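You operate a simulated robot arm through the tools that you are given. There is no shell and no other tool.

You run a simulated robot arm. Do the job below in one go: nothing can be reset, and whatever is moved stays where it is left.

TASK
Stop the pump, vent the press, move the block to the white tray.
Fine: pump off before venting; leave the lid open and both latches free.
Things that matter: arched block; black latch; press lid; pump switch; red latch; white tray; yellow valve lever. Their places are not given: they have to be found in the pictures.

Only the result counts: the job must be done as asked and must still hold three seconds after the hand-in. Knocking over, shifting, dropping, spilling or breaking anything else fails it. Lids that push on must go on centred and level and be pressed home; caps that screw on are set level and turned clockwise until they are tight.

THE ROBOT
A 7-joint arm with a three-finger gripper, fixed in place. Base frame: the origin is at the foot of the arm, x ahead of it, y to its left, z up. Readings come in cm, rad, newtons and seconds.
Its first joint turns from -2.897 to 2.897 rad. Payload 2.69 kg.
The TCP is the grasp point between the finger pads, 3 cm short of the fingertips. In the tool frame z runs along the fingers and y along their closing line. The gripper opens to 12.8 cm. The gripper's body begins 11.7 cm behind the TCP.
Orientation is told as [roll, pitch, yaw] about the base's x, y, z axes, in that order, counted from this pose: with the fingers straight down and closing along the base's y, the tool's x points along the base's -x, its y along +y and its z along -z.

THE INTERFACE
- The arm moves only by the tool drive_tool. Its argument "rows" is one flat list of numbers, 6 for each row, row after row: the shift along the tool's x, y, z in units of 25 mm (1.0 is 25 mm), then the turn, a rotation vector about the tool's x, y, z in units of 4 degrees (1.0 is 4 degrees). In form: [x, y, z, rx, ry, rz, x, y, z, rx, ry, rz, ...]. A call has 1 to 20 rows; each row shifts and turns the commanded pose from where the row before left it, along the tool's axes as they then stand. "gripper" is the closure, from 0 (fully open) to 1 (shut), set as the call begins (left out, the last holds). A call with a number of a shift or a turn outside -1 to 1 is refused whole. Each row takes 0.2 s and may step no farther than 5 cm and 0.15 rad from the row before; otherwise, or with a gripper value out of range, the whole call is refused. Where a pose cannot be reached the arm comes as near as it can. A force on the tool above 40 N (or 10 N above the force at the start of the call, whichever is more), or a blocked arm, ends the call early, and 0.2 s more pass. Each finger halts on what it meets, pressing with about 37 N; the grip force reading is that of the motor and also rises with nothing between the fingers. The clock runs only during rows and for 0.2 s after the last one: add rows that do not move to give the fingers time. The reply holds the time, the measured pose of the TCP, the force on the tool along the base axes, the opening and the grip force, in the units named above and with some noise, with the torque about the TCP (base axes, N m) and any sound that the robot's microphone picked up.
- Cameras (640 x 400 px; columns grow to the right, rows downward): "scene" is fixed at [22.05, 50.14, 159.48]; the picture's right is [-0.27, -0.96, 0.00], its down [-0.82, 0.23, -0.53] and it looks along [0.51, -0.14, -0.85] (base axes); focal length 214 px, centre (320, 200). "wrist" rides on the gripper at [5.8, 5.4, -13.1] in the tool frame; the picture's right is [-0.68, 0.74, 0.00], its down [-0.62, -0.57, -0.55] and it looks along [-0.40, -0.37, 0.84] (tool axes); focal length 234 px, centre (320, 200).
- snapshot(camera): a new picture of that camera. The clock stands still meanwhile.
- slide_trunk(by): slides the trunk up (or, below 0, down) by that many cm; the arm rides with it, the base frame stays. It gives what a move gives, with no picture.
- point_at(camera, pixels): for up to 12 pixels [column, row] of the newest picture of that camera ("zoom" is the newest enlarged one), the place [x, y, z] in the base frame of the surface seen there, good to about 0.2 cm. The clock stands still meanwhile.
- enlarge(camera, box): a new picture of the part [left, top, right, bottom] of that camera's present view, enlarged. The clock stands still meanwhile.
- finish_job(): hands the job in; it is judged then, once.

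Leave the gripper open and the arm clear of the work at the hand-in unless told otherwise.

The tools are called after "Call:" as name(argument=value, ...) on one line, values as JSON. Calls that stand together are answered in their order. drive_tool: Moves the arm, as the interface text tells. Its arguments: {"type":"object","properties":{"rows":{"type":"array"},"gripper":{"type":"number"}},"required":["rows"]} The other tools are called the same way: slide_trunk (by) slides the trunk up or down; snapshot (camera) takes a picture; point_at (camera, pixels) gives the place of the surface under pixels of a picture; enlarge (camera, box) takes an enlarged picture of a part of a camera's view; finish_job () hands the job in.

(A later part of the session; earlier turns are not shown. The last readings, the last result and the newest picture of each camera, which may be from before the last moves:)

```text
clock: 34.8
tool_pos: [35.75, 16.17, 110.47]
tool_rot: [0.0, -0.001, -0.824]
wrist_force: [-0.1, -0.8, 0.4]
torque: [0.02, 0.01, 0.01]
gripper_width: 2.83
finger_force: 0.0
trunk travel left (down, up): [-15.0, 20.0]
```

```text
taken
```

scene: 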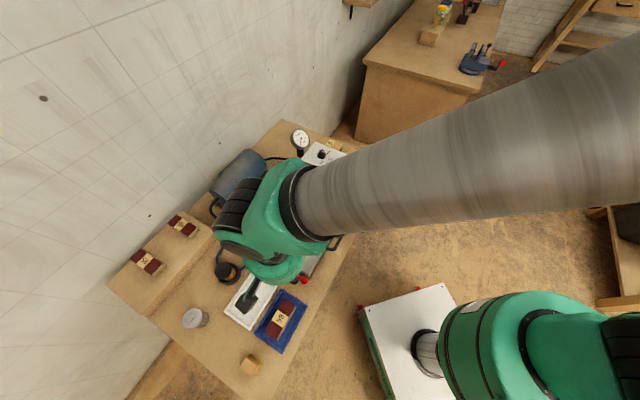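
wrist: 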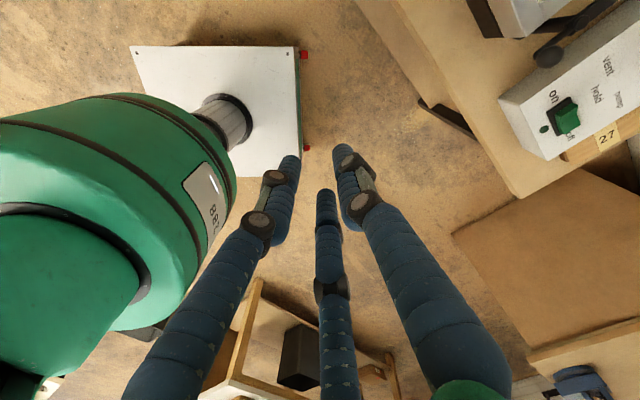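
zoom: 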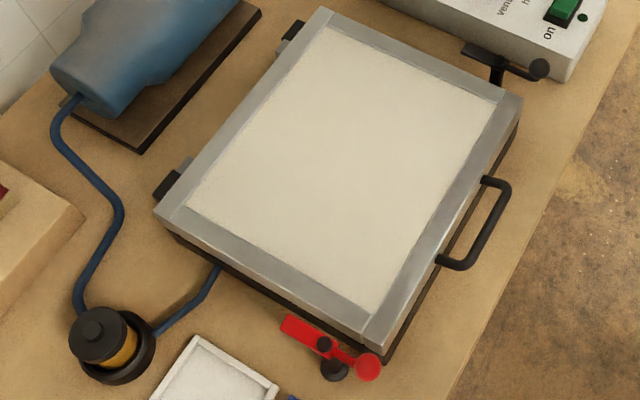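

Both latches are clearly off the lid. I get exact points on the handle and hinges in this zoom.

Call:
point_at(camera="zoom", pixels=[[440, 258], [462, 265], [475, 246], [490, 216], [505, 190], [486, 180], [455, 235], [480, 195], [292, 40], [170, 180], [335, 15], [160, 212]])

Call:
enlarge(camera="scene", box=[310, 210, 350, 255])

Call:
point_at(camera="zoom", pixels=[[320, 200], [400, 200], [450, 200], [420, 100], [290, 300], [240, 200]])

```text
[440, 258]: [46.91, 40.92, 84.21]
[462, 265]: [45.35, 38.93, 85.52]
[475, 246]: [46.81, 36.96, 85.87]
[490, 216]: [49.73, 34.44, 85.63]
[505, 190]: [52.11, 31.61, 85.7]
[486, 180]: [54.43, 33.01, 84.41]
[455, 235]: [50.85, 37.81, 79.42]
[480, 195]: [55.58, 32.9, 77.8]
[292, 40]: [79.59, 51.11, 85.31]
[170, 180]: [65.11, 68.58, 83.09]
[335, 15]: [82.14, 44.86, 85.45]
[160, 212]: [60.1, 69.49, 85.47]
```

```text
8.89 times, centred on (330, 232) of scene
```

zoom: 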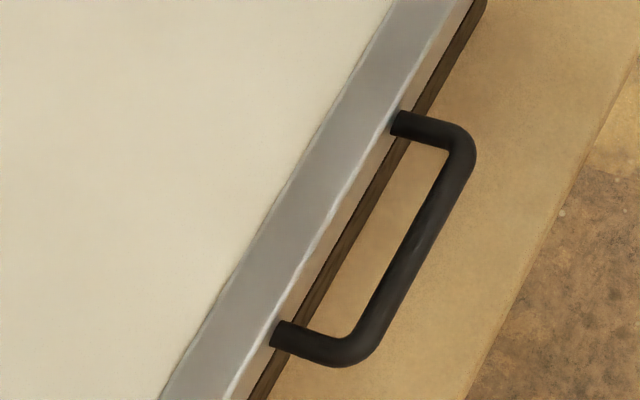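

```text
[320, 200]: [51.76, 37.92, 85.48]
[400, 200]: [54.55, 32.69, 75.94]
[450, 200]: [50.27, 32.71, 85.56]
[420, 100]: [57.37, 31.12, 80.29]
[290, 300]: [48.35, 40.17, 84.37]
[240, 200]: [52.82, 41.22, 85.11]
```

The handle bar runs at about z 85.1 through (48.9, 35), with about 2.7 cm between bar and lid. I open the fingers to about 3.8 cm and go above it, with the single finger over the gap.

Call:
drive_tool(rows=[0.19, 0.862, 0.699, 0, 0, 0, 0.19, 0.862, 0.699, 0, 0, 0, 0.19, 0.862, 0.699, 0, 0, 0, 0.19, 0.862, 0.699, 0, 0, 0, 0.19, 0.862, 0.699, 0, 0, 0, 0.19, 0.862, 0.699, 0, 0, 0, 0.19, 0.862, 0.699, 0, 0, 0, 0.19, 0.862, 0.699, 0, 0, 0, 0.19, 0.862, 0.699, 0, 0, 0, 0.19, 0.862, 0.699, 0, 0, 0, 0, 0, 0, 0, 0, 0], gripper=0.704)

Call:
snapshot(camera="wrist")

Call:
enlarge(camera="scene", box=[290, 200, 370, 260])

```text
clock: 37.2
tool_pos: [48.49, 34.34, 92.84]
tool_rot: [0.001, 0.0, -0.824]
wrist_force: [0.5, 0.7, -0.5]
torque: [0.0, 0.03, 0.01]
gripper_width: 3.81
finger_force: 0.0
trunk travel left (down, up): [-15.0, 20.0]
```

```text
taken
```

wrist: 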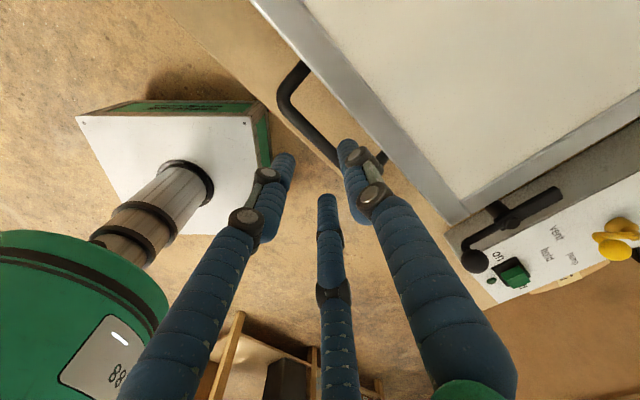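

```text
6.67 times, centred on (330, 230) of scene
```

zoom: 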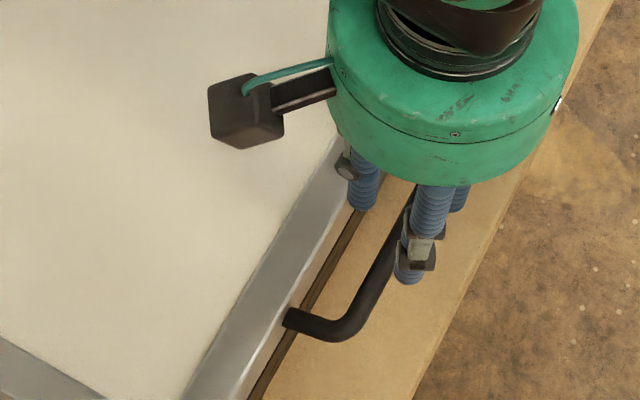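

Call:
point_at(camera="wrist", pixels=[[346, 147], [346, 160], [358, 175], [288, 160], [280, 175], [327, 203], [310, 125], [335, 155], [360, 130], [380, 158]])

Call:
point_at(camera="zoom", pixels=[[362, 195], [362, 208], [407, 270], [410, 280], [460, 195], [373, 270], [350, 310]])

Call:
enlarge(camera="wrist", box=[260, 50, 420, 230])

```text
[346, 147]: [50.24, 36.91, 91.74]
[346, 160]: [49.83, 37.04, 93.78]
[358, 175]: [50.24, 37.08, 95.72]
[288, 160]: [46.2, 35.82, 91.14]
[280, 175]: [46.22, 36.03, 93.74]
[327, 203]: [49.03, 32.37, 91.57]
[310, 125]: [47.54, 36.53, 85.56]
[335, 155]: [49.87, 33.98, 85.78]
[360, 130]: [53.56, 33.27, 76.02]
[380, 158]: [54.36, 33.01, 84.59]
```

```text
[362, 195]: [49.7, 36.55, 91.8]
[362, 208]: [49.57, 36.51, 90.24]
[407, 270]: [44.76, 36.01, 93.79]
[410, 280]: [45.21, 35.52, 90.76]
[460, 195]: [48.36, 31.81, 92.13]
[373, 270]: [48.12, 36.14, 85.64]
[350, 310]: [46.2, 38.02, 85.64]
```

```text
2.22 times, centred on (340, 140) of wrist
```

zoom: 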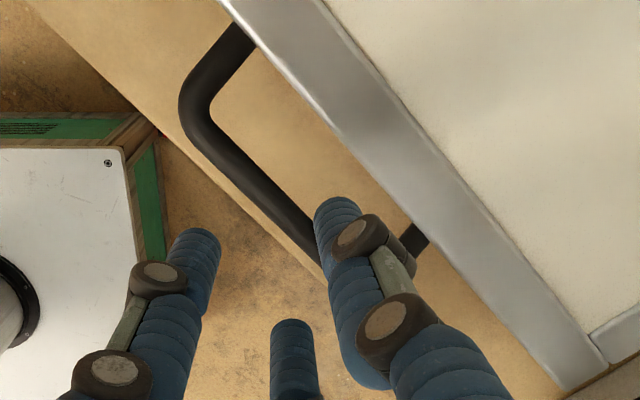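

Single finger is centred over the gap (b ≈ 61.5 against bar 59.7 and lid 62.9), the other two in front of the bar. I descend slowly to z 86.2.

Call:
drive_tool(rows=[0, 0.04, 0.7, 0, 0, 0, 0, 0, 0.7, 0, 0, 0, 0, 0, 0.3, 0, 0, 0, 0, 0, 0.3, 0, 0, 0, 0, 0, 0.3, 0, 0, 0, 0, 0, 0.3, 0, 0, 0], gripper=0.704)

Call:
enlarge(camera="wrist", box=[260, 50, 420, 230])

Call:
enlarge(camera="scene", box=[290, 200, 370, 260])

```text
clock: 38.6
tool_pos: [48.47, 34.44, 86.53]
tool_rot: [0.001, 0.001, -0.823]
wrist_force: [1.0, 0.4, 0.9]
torque: [-0.02, -0.02, 0.02]
gripper_width: 3.77
finger_force: 0.1
trunk travel left (down, up): [-15.0, 20.0]
```

```text
2.22 times, centred on (340, 140) of wrist
```

zoom: 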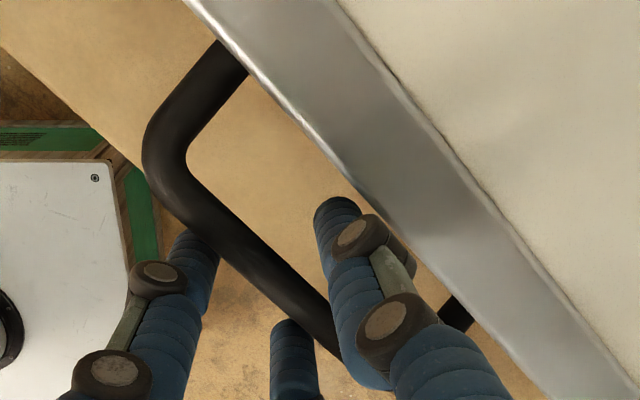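

```text
6.67 times, centred on (330, 230) of scene
```

zoom: 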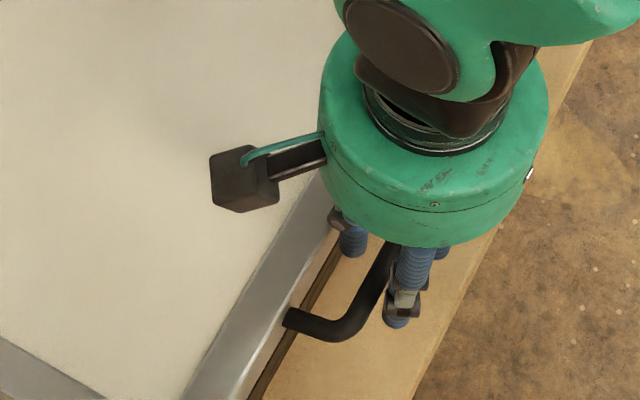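

The bar is between the fingers with no contact force. I close on it.

Call:
drive_tool(rows=[0, 0, 0, 0, 0, 0, 0, 0, 0, 0, 0, 0, 0, 0, 0, 0, 0, 0], gripper=1)

Call:
enlarge(camera="wrist", box=[260, 50, 420, 230])

```text
clock: 39.4
tool_pos: [48.45, 34.43, 86.42]
tool_rot: [0.0, 0.001, -0.822]
wrist_force: [-0.5, 1.7, -1.1]
torque: [0.06, 0.03, 0.89]
gripper_width: 2.03
finger_force: 45.3
trunk travel left (down, up): [-15.0, 20.0]
```

```text
2.22 times, centred on (340, 140) of wrist
```

zoom: 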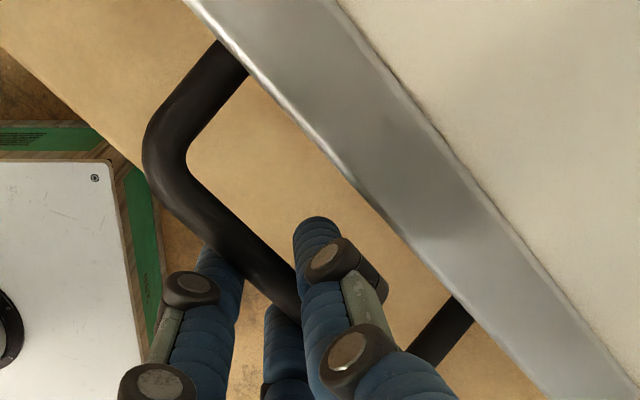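

Gripped (2.0 cm between pads). Now I lift the handle along an arc around the back hinge (about 33 cm behind the bar), first about 15°.

Call:
drive_tool(rows=[0, 0.032, -0.58, 0, 0, 0, 0, 0.057, -0.578, 0, 0, 0, 0, 0.082, -0.575, 0, 0, 0, 0, 0.107, -0.571, 0, 0, 0, 0, 0.132, -0.566, 0, 0, 0, 0, 0.157, -0.56, 0, 0, 0], gripper=1)

Call:
snapshot(camera="wrist")

Call:
snapshot(camera="scene")

```text
clock: 40.7
tool_pos: [49.54, 35.41, 94.34]
tool_rot: [0.006, -0.001, -0.822]
wrist_force: [0.8, 14.1, -1.4]
torque: [0.05, -0.45, 0.96]
gripper_width: 2.03
finger_force: 45.2
trunk travel left (down, up): [-15.0, 20.0]
stopped in row 6: the force on the tool passed its limit at 42 N (the readings are from after the stop); the commanded pose is now the measured one
```

```text
taken
```

wrist: 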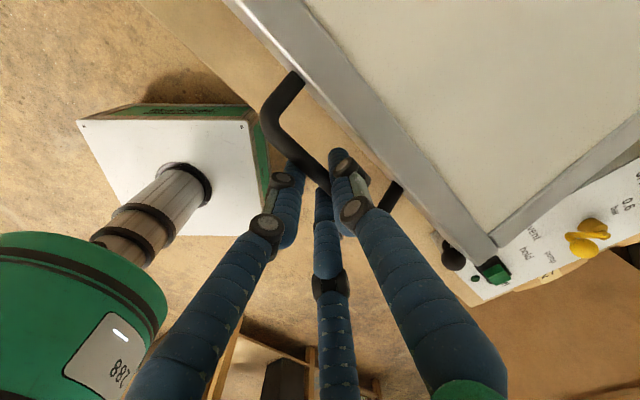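

```text
taken
```

scene: 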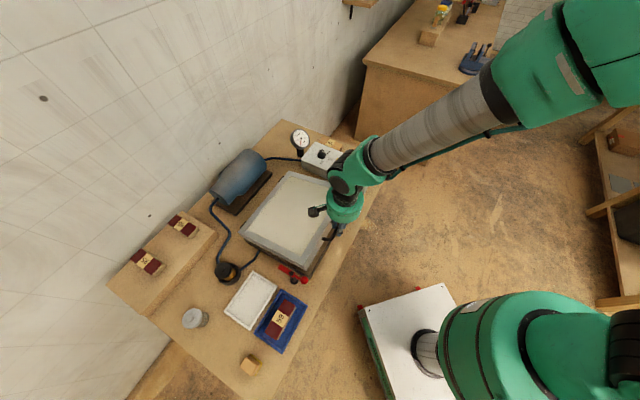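

The lid lifted about 8 cm; a residual force of 14 N along +y says the handle wants to go farther back than I led it. I yield a little in that direction.

Call:
drive_tool(rows=[0, 0.08, 0, 0, 0, 0, 0.08, 0, 0, 0, 0, 0, 0, 0, 0, 0, 0, 0], gripper=1)

```text
clock: 41.5
tool_pos: [49.54, 35.53, 94.22]
tool_rot: [0.004, 0.001, -0.824]
wrist_force: [14.6, -5.6, -2.8]
torque: [-0.38, -0.53, 0.87]
gripper_width: 2.0
finger_force: 45.0
trunk travel left (down, up): [-15.0, 20.0]
```

Call:
drive_tool(rows=[-0.046, 0.06, 0, 0, 0, 0, 0, 0.06, 0, 0, 0, 0, 0, 0, 0, 0, 0, 0], gripper=1)

```text
clock: 42.3
tool_pos: [49.5, 35.49, 94.2]
tool_rot: [0.002, 0.0, -0.821]
wrist_force: [-5.7, -21.6, 4.7]
torque: [-0.28, 0.01, 1.27]
gripper_width: 2.01
finger_force: 44.8
trunk travel left (down, up): [-15.0, 20.0]
```

The handle is stiffly held, but now I know the arc better: hinge about z 81.8, radius 33.5. I continue in short pieces with corrected steps.

Call:
drive_tool(rows=[0, 0.118, -0.546, 0, 0, 0, 0, 0.229, -0.537, 0, 0, 0, 0, 0.253, -0.526, 0, 0, 0, 0, 0, 0, 0, 0, 0], gripper=1)

```text
clock: 43.3
tool_pos: [50.77, 36.66, 98.49]
tool_rot: [0.005, -0.001, -0.822]
wrist_force: [-20.6, 1.0, 6.5]
torque: [0.42, 0.53, 1.24]
gripper_width: 2.0
finger_force: 45.1
trunk travel left (down, up): [-15.0, 20.0]
```

Force is still moderate. I correct slightly and go on.

Call:
drive_tool(rows=[0.03, 0.199, -0.522, 0, 0, 0, 0, 0.28, -0.51, 0, 0, 0, 0, 0.303, -0.498, 0, 0, 0, 0, 0, 0, 0, 0, 0], gripper=1)

```text
clock: 44.3
tool_pos: [52.37, 38.17, 102.22]
tool_rot: [0.005, 0.0, -0.821]
wrist_force: [-10.4, 5.1, 4.5]
torque: [0.02, -0.06, 1.07]
gripper_width: 2.02
finger_force: 45.0
trunk travel left (down, up): [-15.0, 20.0]
```

Call:
drive_tool(rows=[0.04, 0.315, -0.48, 0, 0, 0, 0, 0.351, -0.464, 0, 0, 0, 0, 0.372, -0.449, 0, 0, 0, 0, 0.392, -0.433, 0, 0, 0, 0, 0, 0, 0, 0, 0], gripper=1)

Call:
snapshot(camera="scene")

Call:
snapshot(camera="wrist")

```text
clock: 45.5
tool_pos: [54.75, 40.67, 106.74]
tool_rot: [0.004, 0.0, -0.823]
wrist_force: [-10.1, 1.9, 3.9]
torque: [0.09, 0.15, 1.11]
gripper_width: 2.01
finger_force: 45.0
trunk travel left (down, up): [-15.0, 20.0]
```

```text
taken
```

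scene: 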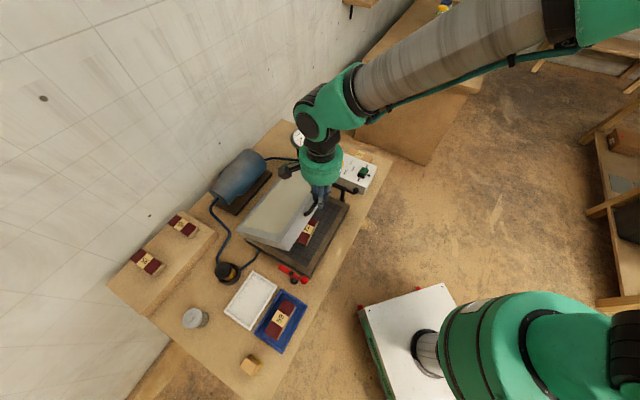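

```text
taken
```

wrist: 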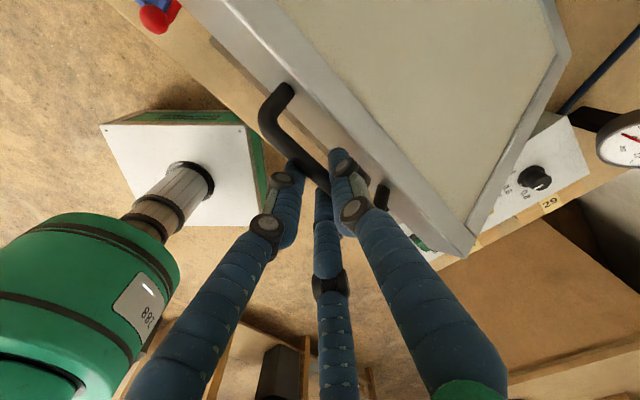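

The lid is about 40° open; the block (dark red, arched) shows below it. I continue the arc.

Call:
drive_tool(rows=[0.03, 0.389, -0.416, 0, 0, 0, 0, 0.428, -0.397, 0, 0, 0, 0, 0.444, -0.378, 0, 0, 0, 0, 0.46, -0.359, 0, 0, 0, 0, 0, 0, 0, 0, 0], gripper=1)

```text
clock: 46.7
tool_pos: [57.67, 43.65, 110.61]
tool_rot: [0.006, 0.001, -0.822]
wrist_force: [-11.6, -0.3, 12.8]
torque: [0.2, 0.17, 1.13]
gripper_width: 2.02
finger_force: 44.9
trunk travel left (down, up): [-15.0, 20.0]
```

The forces show the true radius is a bit larger (about 36 cm). I correct outward and continue.

Call:
drive_tool(rows=[0.03, 0.447, -0.459, 0, 0, 0, 0, 0.512, -0.372, 0, 0, 0, 0, 0.527, -0.351, 0, 0, 0, 0, 0.543, -0.327, 0, 0, 0, 0, 0, 0, 0, 0, 0], gripper=1)

```text
clock: 47.9
tool_pos: [61.37, 47.39, 114.21]
tool_rot: [0.001, 0.001, -0.823]
wrist_force: [-9.3, 25.2, -23.1]
torque: [0.33, 0.39, 0.83]
gripper_width: 2.0
finger_force: 44.4
trunk travel left (down, up): [-15.0, 20.0]
```

I correct inward and sideways (the handle drifts a little toward the left side) and continue.

Call:
drive_tool(rows=[0.07, 0.05, 0.08, 0, 0, 0, 0, 0, 0, 0, 0, 0], gripper=1)

Call:
snapshot(camera="wrist")

Call:
enlarge(camera="scene", box=[190, 110, 390, 280])

```text
clock: 48.5
tool_pos: [61.54, 47.54, 114.28]
tool_rot: [0.004, -0.001, -0.822]
wrist_force: [-3.2, 11.7, -11.7]
torque: [0.06, 0.04, 0.84]
gripper_width: 2.02
finger_force: 44.7
trunk travel left (down, up): [-15.0, 20.0]
```

```text
taken
```

wrist: 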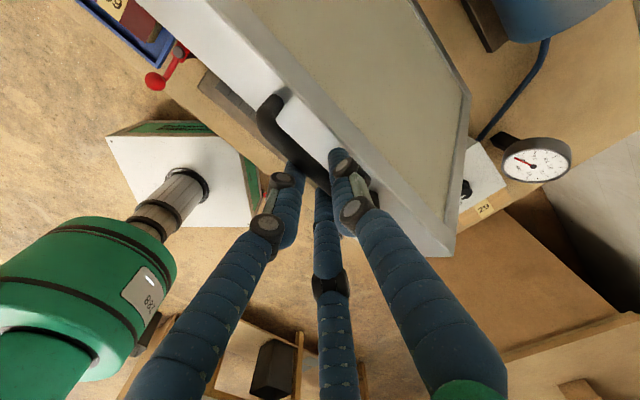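

```text
2.35 times, centred on (290, 195) of scene
```

zoom: 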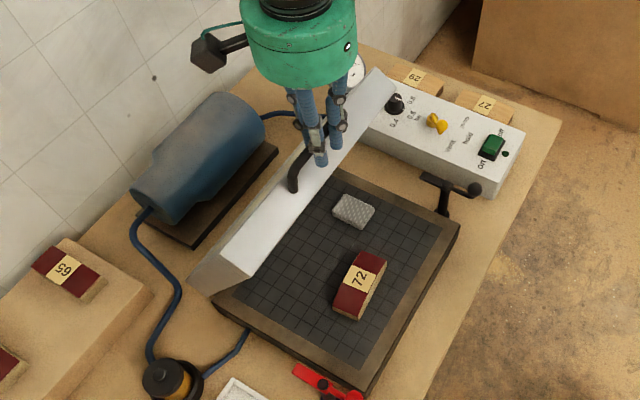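

Lid is about 60° open; the block "72" lies on the grid plate. Force dropped. I go on.

Call:
drive_tool(rows=[0.03, 0.53, -0.251, 0, 0, 0, 0.01, 0.54, -0.228, 0, 0, 0, 0.01, 0.548, -0.206, 0, 0, 0, 0.01, 0.558, -0.18, 0, 0, 0, 0, 0, 0, 0, 0, 0], gripper=1)

```text
clock: 49.7
tool_pos: [65.22, 51.14, 116.5]
tool_rot: [0.005, 0.0, -0.823]
wrist_force: [-8.1, 6.4, 8.1]
torque: [0.18, 0.02, 1.07]
gripper_width: 1.96
finger_force: 45.1
trunk travel left (down, up): [-15.0, 20.0]
```

Call:
drive_tool(rows=[0.03, 0.568, -0.19, 0, 0, 0, 0.01, 0.575, -0.134, 0, 0, 0, 0.01, 0.58, -0.11, 0, 0, 0, 0.01, 0.584, -0.084, 0, 0, 0, 0, 0, 0, 0, 0, 0], gripper=1)

Call:
snapshot(camera="scene")

```text
clock: 50.9
tool_pos: [69.38, 55.18, 117.8]
tool_rot: [0.005, 0.0, -0.822]
wrist_force: [-14.2, 15.0, 8.0]
torque: [0.33, 0.3, 1.09]
gripper_width: 1.97
finger_force: 44.9
trunk travel left (down, up): [-15.0, 20.0]
```

```text
taken
```

scene: 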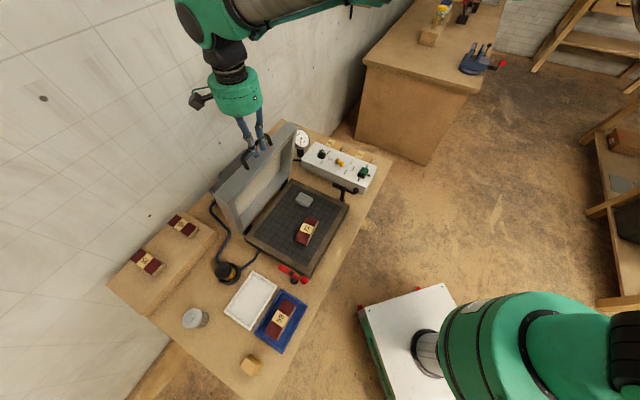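

Lid is near 80°. The arm still reaches; I go on past vertical.

Call:
drive_tool(rows=[0.07, 0, -0.03, 0, 0, 0, 0, 0.59, -0.057, 0, 0, 0, 0.01, 0.593, -0.031, 0, 0, 0, 0.01, 0.593, -0.006, 0, 0, 0, 0.01, 0.593, 0.02, 0, 0, 0, 0, 0, 0, 0, 0, 0], gripper=1)

Call:
snapshot(camera="scene")

```text
clock: 51.8
tool_pos: [71.03, 56.93, 118.04]
tool_rot: [-0.004, 0.0, -0.82]
wrist_force: [-13.7, -5.0, 8.6]
torque: [0.08, 0.38, 1.03]
gripper_width: 1.98
finger_force: 44.5
trunk travel left (down, up): [-15.0, 20.0]
stopped in row 4: the force on the tool passed its limit at 48 N (the readings are from after the stop); the commanded pose is now the measured one
```

```text
taken
```

scene: 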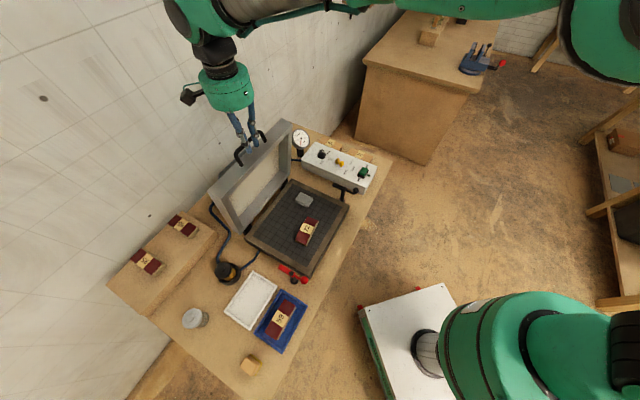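

It stopped at 48 N, near vertical. I look whether the lid hit its own stop or the fingers bind.

Call:
enlarge(camera="scene", box=[180, 90, 330, 250])

Call:
snapshot(camera="wrist")

Call:
point_at(camera="scene", pixels=[[285, 124], [215, 190], [240, 232], [292, 165], [250, 160], [260, 180]])

```text
2.50 times, centred on (255, 170) of scene
```

zoom: 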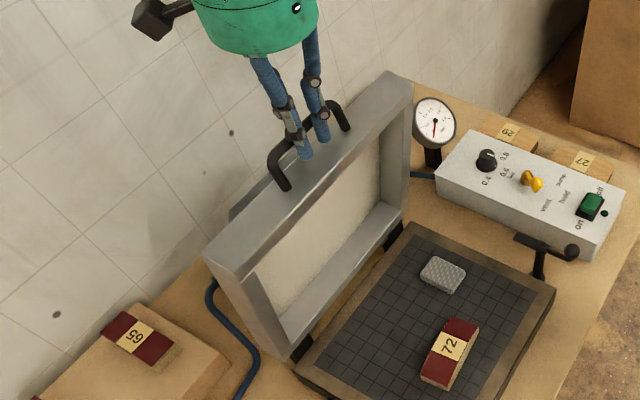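

```text
taken
```

wrist: 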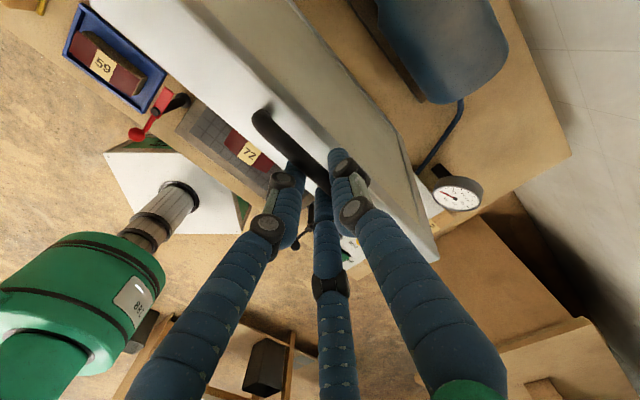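

```text
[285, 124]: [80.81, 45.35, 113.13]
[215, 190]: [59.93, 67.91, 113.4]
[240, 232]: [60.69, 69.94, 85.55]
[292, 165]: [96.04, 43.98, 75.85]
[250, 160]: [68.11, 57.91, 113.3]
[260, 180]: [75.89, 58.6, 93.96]
```

The lid rim leans about 4° short of vertical. I try a small further push back and watch the force.

Call:
drive_tool(rows=[0, 0.1, 0, 0, 0, 0, 0, 0.1, 0, 0, 0, 0, 0, 0, 0, 0, 0, 0], gripper=1)

```text
clock: 52.2
tool_pos: [71.05, 57.0, 118.12]
tool_rot: [-0.011, 0.0, -0.82]
wrist_force: [-18.6, -12.7, 12.1]
torque: [-0.12, 0.04, 1.22]
gripper_width: 1.96
finger_force: 44.7
trunk travel left (down, up): [-15.0, 20.0]
stopped in row 2: the force on the tool passed its limit at 44 N (the readings are from after the stop); the commanded pose is now the measured one
```

It is a firm stop. To see whether the lid stays by itself, I open the fingers only slightly, so they still surround the bar and would catch it.

Call:
drive_tool(rows=[0, 0, 0, 0, 0, 0, 0, 0, 0, 0, 0, 0, 0, 0, 0, 0, 0, 0], gripper=0.74)

Call:
snapshot(camera="wrist")

Call:
enlarge(camera="scene", box=[200, 90, 300, 190])

Call:
point_at(camera="scene", pixels=[[285, 124], [215, 190], [240, 232], [250, 160]])

```text
clock: 53.0
tool_pos: [71.4, 57.05, 117.96]
tool_rot: [-0.012, 0.001, -0.821]
wrist_force: [-0.5, -2.0, -0.9]
torque: [-0.02, 0.02, 0.04]
gripper_width: 3.43
finger_force: 0.8
trunk travel left (down, up): [-15.0, 20.0]
```

```text
taken
```

wrist: 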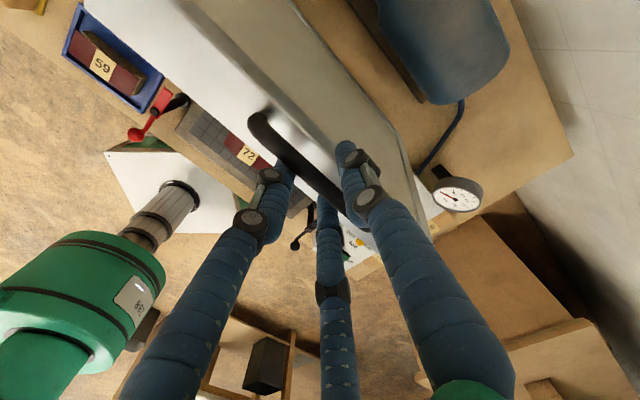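

```text
4.00 times, centred on (250, 140) of scene
```

zoom: 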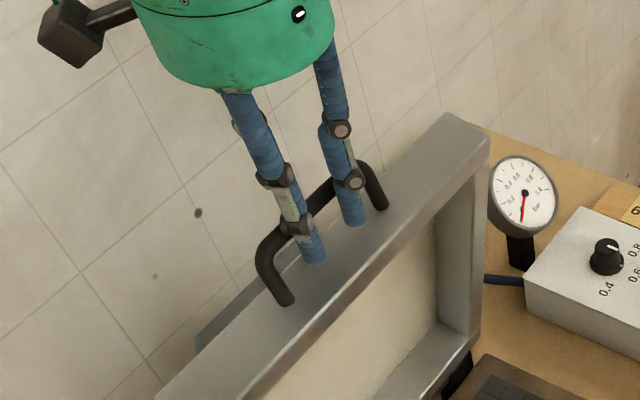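

```text
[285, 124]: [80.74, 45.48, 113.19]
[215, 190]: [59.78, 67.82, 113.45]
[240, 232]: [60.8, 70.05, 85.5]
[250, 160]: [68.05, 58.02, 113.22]
```

The lid rim points have not moved; it seems to hold by itself at its stop. I center the fingers a bit and wait 2 s to be sure.

Call:
drive_tool(rows=[0, -0.1, 0, 0, 0, 0, 0, 0, 0, 0, 0, 0, 0, 0, 0, 0, 0, 0, 0, 0, 0, 0, 0, 0, 0, 0, 0, 0, 0, 0, 0, 0, 0, 0, 0, 0, 0, 0, 0, 0, 0, 0, 0, 0, 0, 0, 0, 0, 0, 0, 0, 0, 0, 0, 0, 0, 0, 0, 0, 0], gripper=0.7)

Call:
snapshot(camera="wrist")

Call:
enlarge(camera="scene", box=[200, 90, 300, 190])

Call:
point_at(camera="scene", pixels=[[285, 124], [215, 190], [240, 232], [250, 160]])

```text
clock: 55.2
tool_pos: [71.13, 57.02, 117.8]
tool_rot: [-0.01, 0.0, -0.82]
wrist_force: [0.4, 0.1, 0.7]
torque: [0.0, 0.01, 0.01]
gripper_width: 3.84
finger_force: 0.1
trunk travel left (down, up): [-15.0, 20.0]
```

```text
taken
```

wrist: 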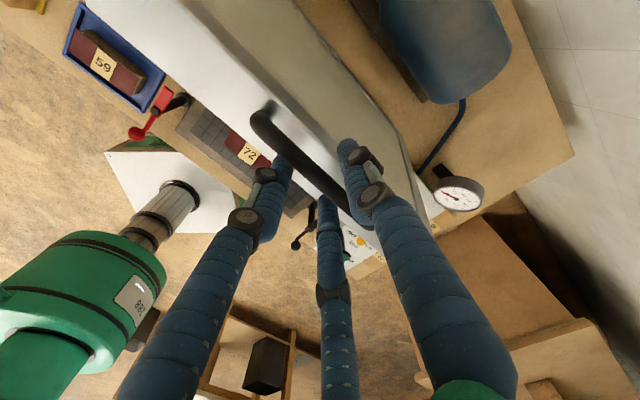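

```text
4.00 times, centred on (250, 140) of scene
```

zoom: 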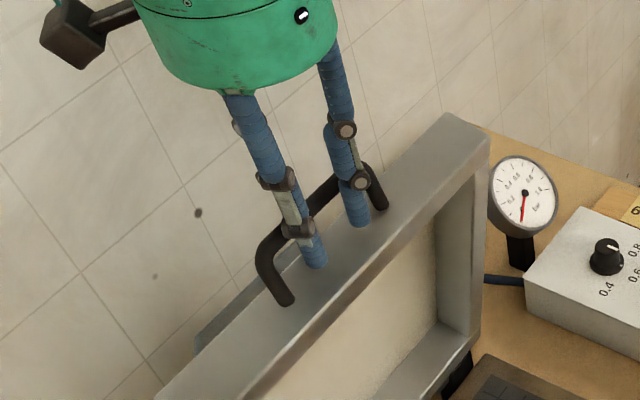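

```text
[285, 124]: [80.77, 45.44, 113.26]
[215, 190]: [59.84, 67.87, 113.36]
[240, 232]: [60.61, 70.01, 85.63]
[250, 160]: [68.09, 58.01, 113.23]
```

The lid holds with the fingers clear of the bar. I rise straight up off the handle.

Call:
drive_tool(rows=[0, 0, -0.3, 0, 0, 0, 0, 0, -0.3, 0, 0, 0, 0, 0, -0.5, 0, 0, 0, 0, 0, -0.7, 0, 0, 0, 0, 0, -0.7, 0, 0, 0, 0, 0, -0.7, 0, 0, 0], gripper=0.7)

Call:
enlarge(camera="scene", box=[180, 90, 330, 250])

```text
clock: 56.6
tool_pos: [70.94, 56.9, 125.69]
tool_rot: [-0.011, 0.0, -0.821]
wrist_force: [-0.5, 0.6, 1.6]
torque: [0.0, -0.03, 0.02]
gripper_width: 3.84
finger_force: 0.1
trunk travel left (down, up): [-15.0, 20.0]
```

```text
2.50 times, centred on (255, 170) of scene
```

zoom: 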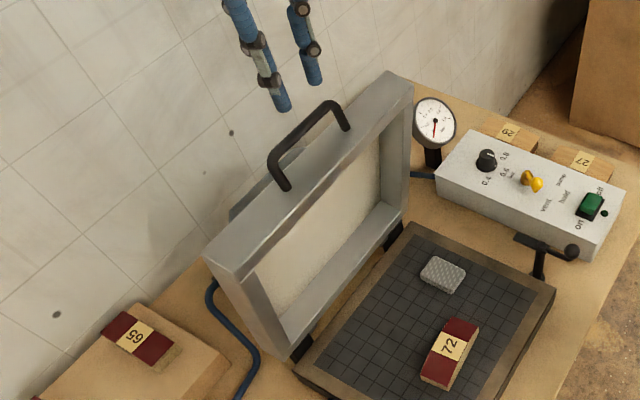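

Free of the handle, and the lid stays up. I examine the block "72" and the white tray.

Call:
enlarge(camera="scene", box=[275, 200, 345, 260])

Call:
point_at(camera="scene", pixels=[[308, 224], [299, 242], [316, 222], [306, 231], [302, 240], [313, 220], [319, 226], [305, 246], [320, 236], [304, 198], [328, 245], [297, 252]])

```text
6.67 times, centred on (310, 230) of scene
```

zoom: 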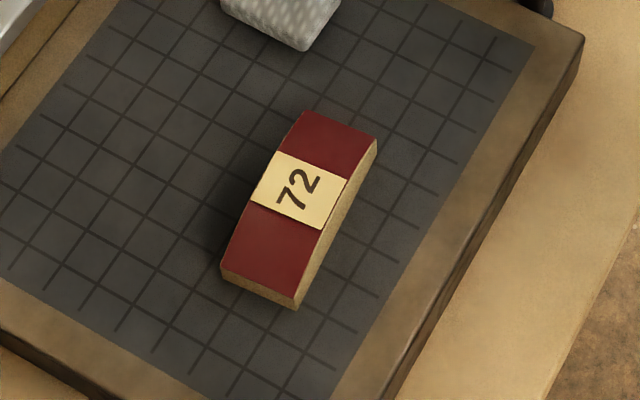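

```text
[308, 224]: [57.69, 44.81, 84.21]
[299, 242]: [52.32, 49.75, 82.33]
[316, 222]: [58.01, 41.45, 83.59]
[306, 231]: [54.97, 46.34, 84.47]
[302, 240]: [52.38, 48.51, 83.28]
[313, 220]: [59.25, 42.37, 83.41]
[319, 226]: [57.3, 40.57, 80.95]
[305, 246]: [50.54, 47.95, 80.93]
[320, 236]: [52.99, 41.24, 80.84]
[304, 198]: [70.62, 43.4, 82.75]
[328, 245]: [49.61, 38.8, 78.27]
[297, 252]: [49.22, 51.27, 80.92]
```

Call:
point_at(camera="zoom", pixels=[[305, 116], [372, 142], [224, 268], [293, 294], [340, 128], [258, 282], [297, 190], [270, 170], [330, 205], [300, 305], [378, 155], [338, 220]])

Call:
point_at(camera="scene", pixels=[[253, 271], [276, 287], [247, 330], [225, 310], [250, 300], [258, 285], [240, 315], [282, 318], [270, 335], [294, 305], [291, 292], [306, 306]])

```text
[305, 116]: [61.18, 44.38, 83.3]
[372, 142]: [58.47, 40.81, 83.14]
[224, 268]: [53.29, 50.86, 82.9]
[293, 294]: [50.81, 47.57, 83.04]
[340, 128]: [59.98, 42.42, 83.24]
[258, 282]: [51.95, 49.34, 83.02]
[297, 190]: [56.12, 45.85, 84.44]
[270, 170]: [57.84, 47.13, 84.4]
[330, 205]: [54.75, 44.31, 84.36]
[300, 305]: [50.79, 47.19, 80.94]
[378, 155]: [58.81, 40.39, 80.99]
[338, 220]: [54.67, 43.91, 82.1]
```

```text
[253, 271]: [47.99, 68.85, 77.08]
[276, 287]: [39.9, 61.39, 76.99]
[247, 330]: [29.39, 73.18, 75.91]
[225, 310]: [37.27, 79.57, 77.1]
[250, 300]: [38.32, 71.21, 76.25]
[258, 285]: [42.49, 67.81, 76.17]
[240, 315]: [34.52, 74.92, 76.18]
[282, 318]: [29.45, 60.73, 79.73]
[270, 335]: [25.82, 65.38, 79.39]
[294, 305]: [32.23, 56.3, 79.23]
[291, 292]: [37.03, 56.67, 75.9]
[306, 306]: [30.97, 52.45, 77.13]
```

Block: centre about (56.0, 45.9), 10.2 x 4.5 cm, long axis at about 140°, resting at z 80.9, top 84.4. White tray centre about (38.7, 70.7), floor z 76.2. I back away from the lid, turn 7° to square with the block, open the fingers, and descend above it.

Call:
drive_tool(rows=[0.095, -0.973, 0, 0, 0, 0, 0.095, -0.973, 0, 0, 0, 0, 0.095, -0.973, 0, 0, 0, 0, 0.095, -0.973, 0, 0, 0, 0, 0.095, -0.973, 0, 0, 0, 0, 0.095, -0.973, 0, 0, 0, 0, 0.095, -0.973, 0, 0, 0, 0, 0.095, -0.973, 0, 0, 0, 0, 0, 0, 0, -0.107, 0.115, 0, 0, 0, 0, 0, 0, -0.89, 0, 0, 0, 0, 0, -0.89, 0, 0, 0, 0, 0, 0], gripper=0.26)

Call:
drive_tool(rows=[0, 0, 0.957, 0, 0, 0, 0, 0, 0.957, 0, 0, 0, 0, 0, 0.957, 0, 0, 0, 0, 0, 0.957, 0, 0, 0, 0, 0, 0.957, 0, 0, 0, 0, 0, 0.957, 0, 0, 0, 0, 0, 0.957, 0, 0, 0, 0, 0, 0.957, 0, 0, 0, 0, 0, 0.957, 0, 0, 0, 0, 0, 0.957, 0, 0, 0, 0, 0, 0.957, 0, 0, 0, 0, 0, 0.957, 0, 0, 0, 0, 0, 0, 0, 0, 0], gripper=0.26)

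Call:
snapshot(camera="wrist")

Call:
snapshot(camera="scene")

```text
clock: 59.2
tool_pos: [55.62, 45.16, 126.03]
tool_rot: [-0.003, 0.009, -0.698]
wrist_force: [0.7, 0.1, 0.6]
torque: [0.0, -0.01, 0.0]
gripper_width: 9.49
finger_force: 0.0
trunk travel left (down, up): [-15.0, 20.0]
```

```text
clock: 62.0
tool_pos: [55.4, 45.15, 97.18]
tool_rot: [-0.001, 0.009, -0.697]
wrist_force: [-0.3, 0.4, -0.8]
torque: [0.01, 0.02, 0.02]
gripper_width: 9.46
finger_force: 0.1
trunk travel left (down, up): [-15.0, 20.0]
```

```text
taken
```

wrist: 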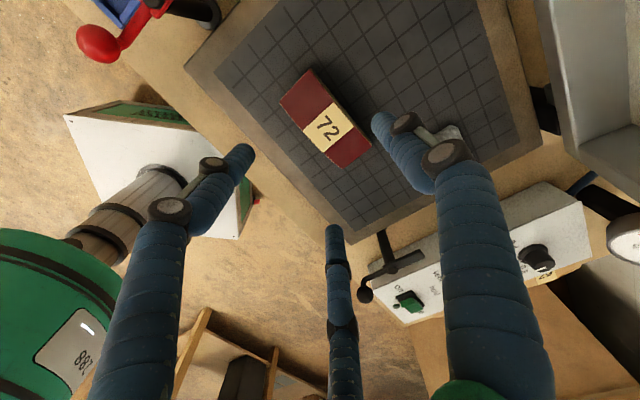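

```text
taken
```

scene: 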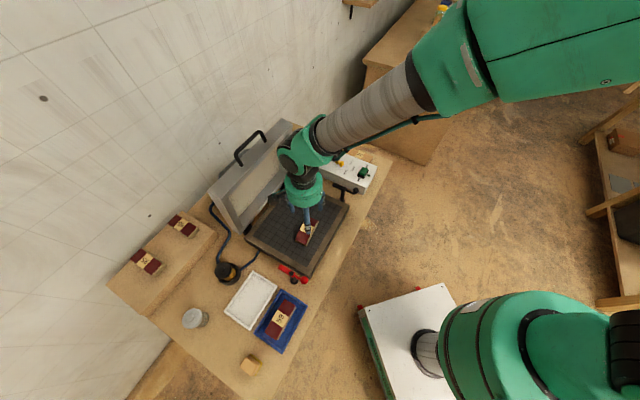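

I verify the block's corners from this closer view.

Call:
enlarge(camera="wrist", box=[220, 50, 440, 200])

Call:
point_at(camera="wrist", pixels=[[310, 70], [282, 100], [341, 165], [370, 146], [326, 118], [378, 125], [240, 155], [333, 232], [343, 167], [281, 107]])

```text
2.67 times, centred on (330, 125) of wrist
```

zoom: 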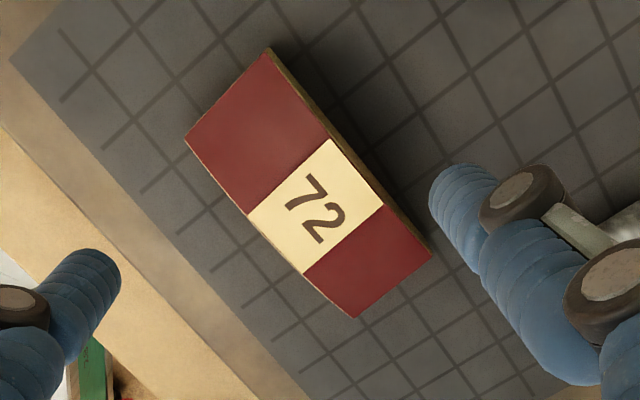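

```text
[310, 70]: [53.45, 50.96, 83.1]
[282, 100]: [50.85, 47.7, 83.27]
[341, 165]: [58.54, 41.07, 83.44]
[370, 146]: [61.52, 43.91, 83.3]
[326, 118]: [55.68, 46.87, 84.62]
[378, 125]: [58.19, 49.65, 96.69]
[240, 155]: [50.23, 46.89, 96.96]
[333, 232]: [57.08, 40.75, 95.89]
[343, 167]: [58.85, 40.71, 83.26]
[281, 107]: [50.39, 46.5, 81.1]
```

The block centre (56.1, 45.9) is exactly where the grasp expects it. I descend to z 84.4, so the tips stop just above the plate.

Call:
drive_tool(rows=[0, 0, 0.95, 0, 0, 0, 0, 0, 0.95, 0, 0, 0, 0, 0, 0.95, 0, 0, 0, 0, 0, 0.95, 0, 0, 0, 0, 0, 0.437, 0, 0, 0, 0, 0, 0.437, 0, 0, 0, 0, 0, 0.437, 0, 0, 0], gripper=0.26)

Call:
snapshot(camera="wrist")

```text
clock: 63.6
tool_pos: [55.24, 45.37, 84.56]
tool_rot: [-0.002, 0.009, -0.697]
wrist_force: [0.3, -0.1, -0.1]
torque: [0.0, 0.01, 0.02]
gripper_width: 9.48
finger_force: 0.0
trunk travel left (down, up): [-15.0, 20.0]
```

```text
taken
```

wrist: 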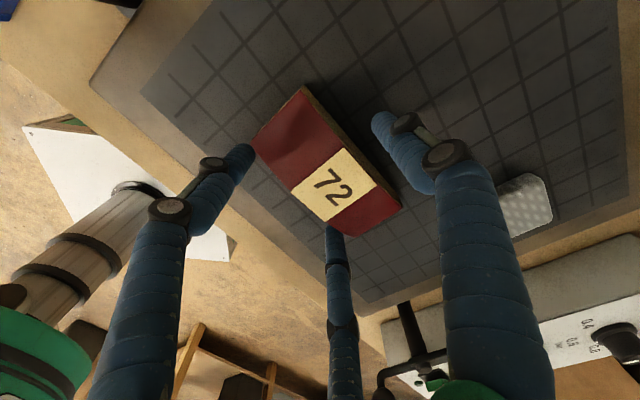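

Fingers surround the block without touching. I close on it.

Call:
drive_tool(rows=[0, 0, 0, 0, 0, 0, 0, 0, 0, 0, 0, 0, 0, 0, 0, 0, 0, 0, 0, 0, 0, 0, 0, 0], gripper=1)

Call:
snapshot(camera="wrist")

```text
clock: 64.6
tool_pos: [55.27, 45.3, 84.55]
tool_rot: [-0.001, 0.008, -0.698]
wrist_force: [0.9, 1.0, 1.1]
torque: [0.03, -0.07, -0.03]
gripper_width: 6.77
finger_force: 37.0
trunk travel left (down, up): [-15.0, 20.0]
```

```text
taken
```

wrist: 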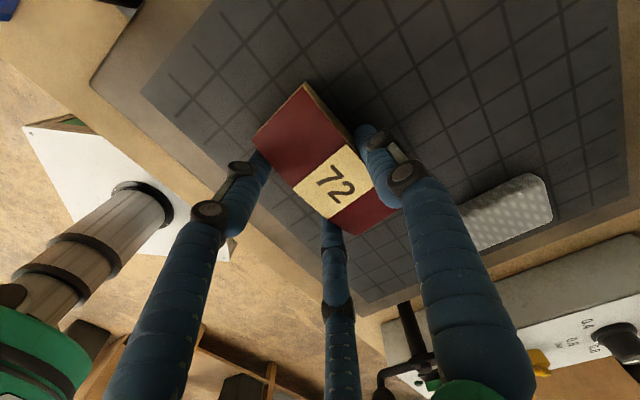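

The block is gripped (6.8 cm reading, 37 N). I lift it.

Call:
drive_tool(rows=[0, 0, -0.3, 0, 0, 0, 0, 0, -0.5, 0, 0, 0, 0, 0, -0.8, 0, 0, 0, 0, 0, -0.9, 0, 0, 0, 0, 0, -0.9, 0, 0, 0, 0, 0, -0.9, 0, 0, 0, 0, 0, -0.9, 0, 0, 0], gripper=1)

Call:
snapshot(camera="wrist")

Call:
enlarge(camera="scene", box=[190, 160, 360, 340])

```text
clock: 66.2
tool_pos: [55.3, 45.29, 97.63]
tool_rot: [-0.003, 0.009, -0.696]
wrist_force: [0.2, 0.3, -0.1]
torque: [0.02, -0.01, 0.01]
gripper_width: 0.2
finger_force: 31.4
trunk travel left (down, up): [-15.0, 20.0]
```

```text
taken
```

wrist: 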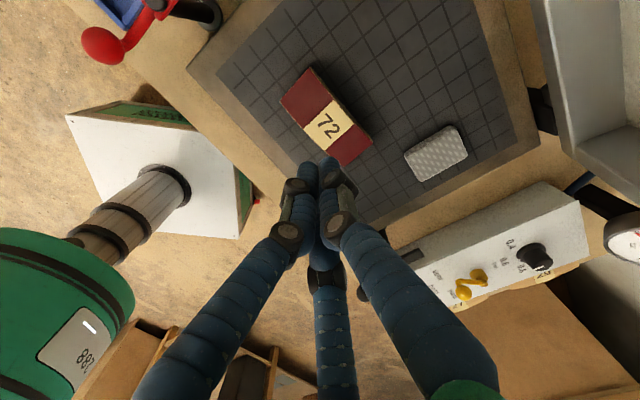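

```text
2.22 times, centred on (275, 250) of scene
```

zoom: 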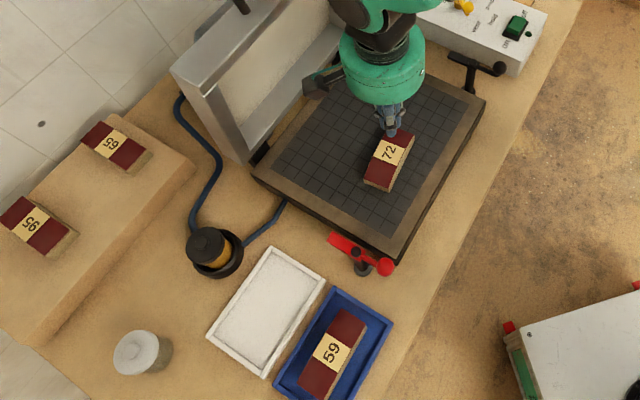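

The fingers slipped off; the block is still on the plate. I check its place and look closely at its side shape before trying again.

Call:
enlarge(camera="wrist", box=[260, 50, 390, 180])

Call:
point_at(camera="wrist", pixels=[[310, 70], [283, 101], [343, 164], [371, 144], [326, 118], [338, 95], [352, 118], [310, 140]])

Call:
enlarge(camera="scene", box=[285, 205, 335, 255])

```text
3.08 times, centred on (325, 115) of wrist
```

zoom: 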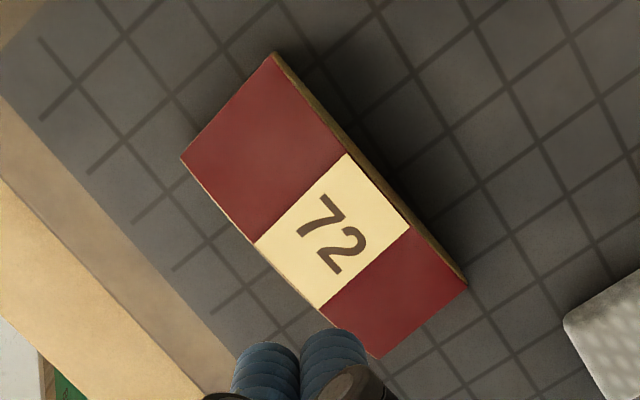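

```text
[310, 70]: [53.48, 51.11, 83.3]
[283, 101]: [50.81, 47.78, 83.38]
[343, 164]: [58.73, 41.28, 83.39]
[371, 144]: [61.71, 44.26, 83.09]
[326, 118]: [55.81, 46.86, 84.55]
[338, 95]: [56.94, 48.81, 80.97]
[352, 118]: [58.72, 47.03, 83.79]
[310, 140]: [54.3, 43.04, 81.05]
```

```text
8.00 times, centred on (310, 230) of scene
```

zoom: 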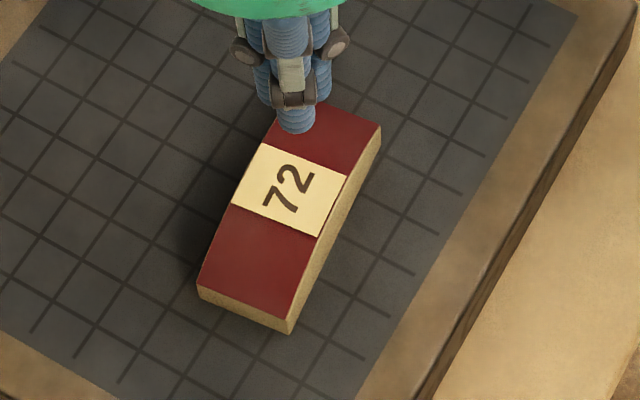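

The block shifted only about 0.2 cm. I open, descend again slightly lower (tips almost on the plate), close longer, and lift slowly while checking.

Call:
drive_tool(rows=[-0.06, 0.065, 0, 0, 0, 0, 0, 0, 0, 0, 0, 0, 0, 0, 0, 0, 0, 0, 0, 0, 0.95, 0, 0, 0, 0, 0, 0.95, 0, 0, 0, 0, 0, 0.95, 0, 0, 0, 0, 0, 0.95, 0, 0, 0, 0, 0, 0.95, 0, 0, 0, 0, 0, 0.35, 0, 0, 0, 0, 0, 0.32, 0, 0, 0, 0, 0, 0, 0, 0, 0], gripper=0.26)

Call:
drive_tool(rows=[0, 0, 0, 0, 0, 0, 0, 0, 0, 0, 0, 0, 0, 0, 0, 0, 0, 0, 0, 0, 0, 0, 0, 0, 0, 0, 0, 0, 0, 0, 0, 0, 0, 0, 0, 0], gripper=1)

Call:
enlarge(camera="scene", box=[280, 200, 340, 260])

Call:
enlarge(camera="wrist", box=[200, 50, 440, 250])

```text
clock: 68.6
tool_pos: [55.44, 45.37, 83.98]
tool_rot: [-0.002, 0.008, -0.696]
wrist_force: [0.4, 0.0, 0.5]
torque: [0.0, 0.0, -0.02]
gripper_width: 9.46
finger_force: 0.0
trunk travel left (down, up): [-15.0, 20.0]
```

```text
clock: 70.0
tool_pos: [55.5, 45.28, 84.09]
tool_rot: [-0.002, 0.008, -0.699]
wrist_force: [1.0, 0.1, 1.6]
torque: [0.08, -0.08, 0.02]
gripper_width: 6.75
finger_force: 36.8
trunk travel left (down, up): [-15.0, 20.0]
```

```text
6.67 times, centred on (310, 230) of scene
```

zoom: 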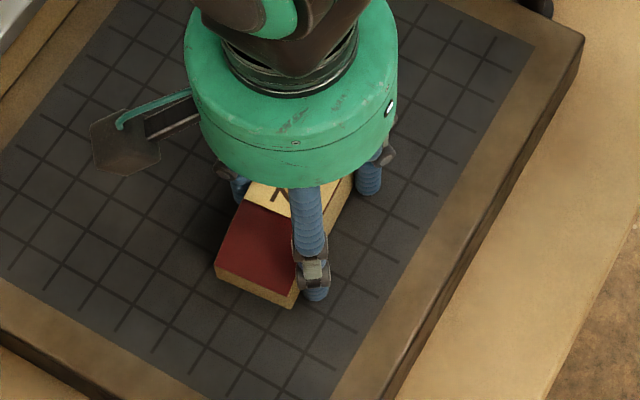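

```text
2.00 times, centred on (320, 150) of wrist
```

zoom: 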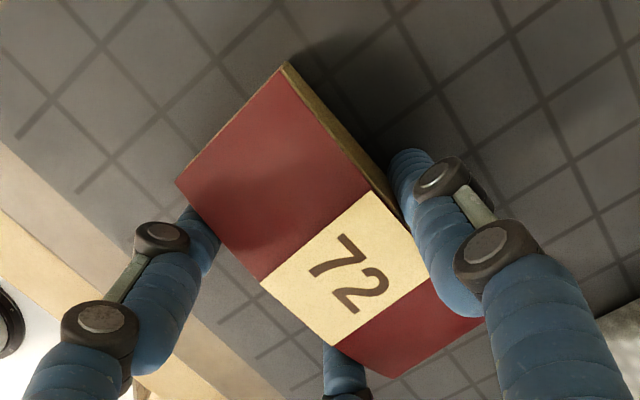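

Gripped again at 6.75. I lift only 1 cm, slowly, to test the hold.

Call:
drive_tool(rows=[0, 0, -0.05, 0, 0, 0, 0, 0, -0.05, 0, 0, 0, 0, 0, -0.1, 0, 0, 0, 0, 0, -0.1, 0, 0, 0, 0, 0, -0.1, 0, 0, 0], gripper=1)

Call:
enlarge(camera="wrist", box=[200, 50, 440, 250])

Call:
point_at(camera="zoom", pixels=[[280, 80], [190, 180], [300, 200], [340, 270], [400, 360]])

```text
clock: 71.2
tool_pos: [55.59, 45.5, 84.97]
tool_rot: [-0.002, 0.009, -0.697]
wrist_force: [0.1, -0.8, -1.3]
torque: [0.01, 0.01, -0.02]
gripper_width: 6.7
finger_force: 36.8
trunk travel left (down, up): [-15.0, 20.0]
```

```text
2.00 times, centred on (320, 150) of wrist
```

zoom: 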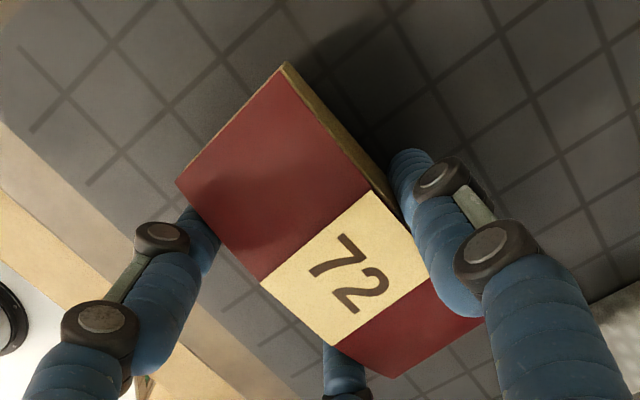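

```text
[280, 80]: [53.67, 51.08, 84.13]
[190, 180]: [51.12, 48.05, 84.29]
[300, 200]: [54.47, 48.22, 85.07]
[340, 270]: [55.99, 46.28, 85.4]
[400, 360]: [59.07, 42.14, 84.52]
```

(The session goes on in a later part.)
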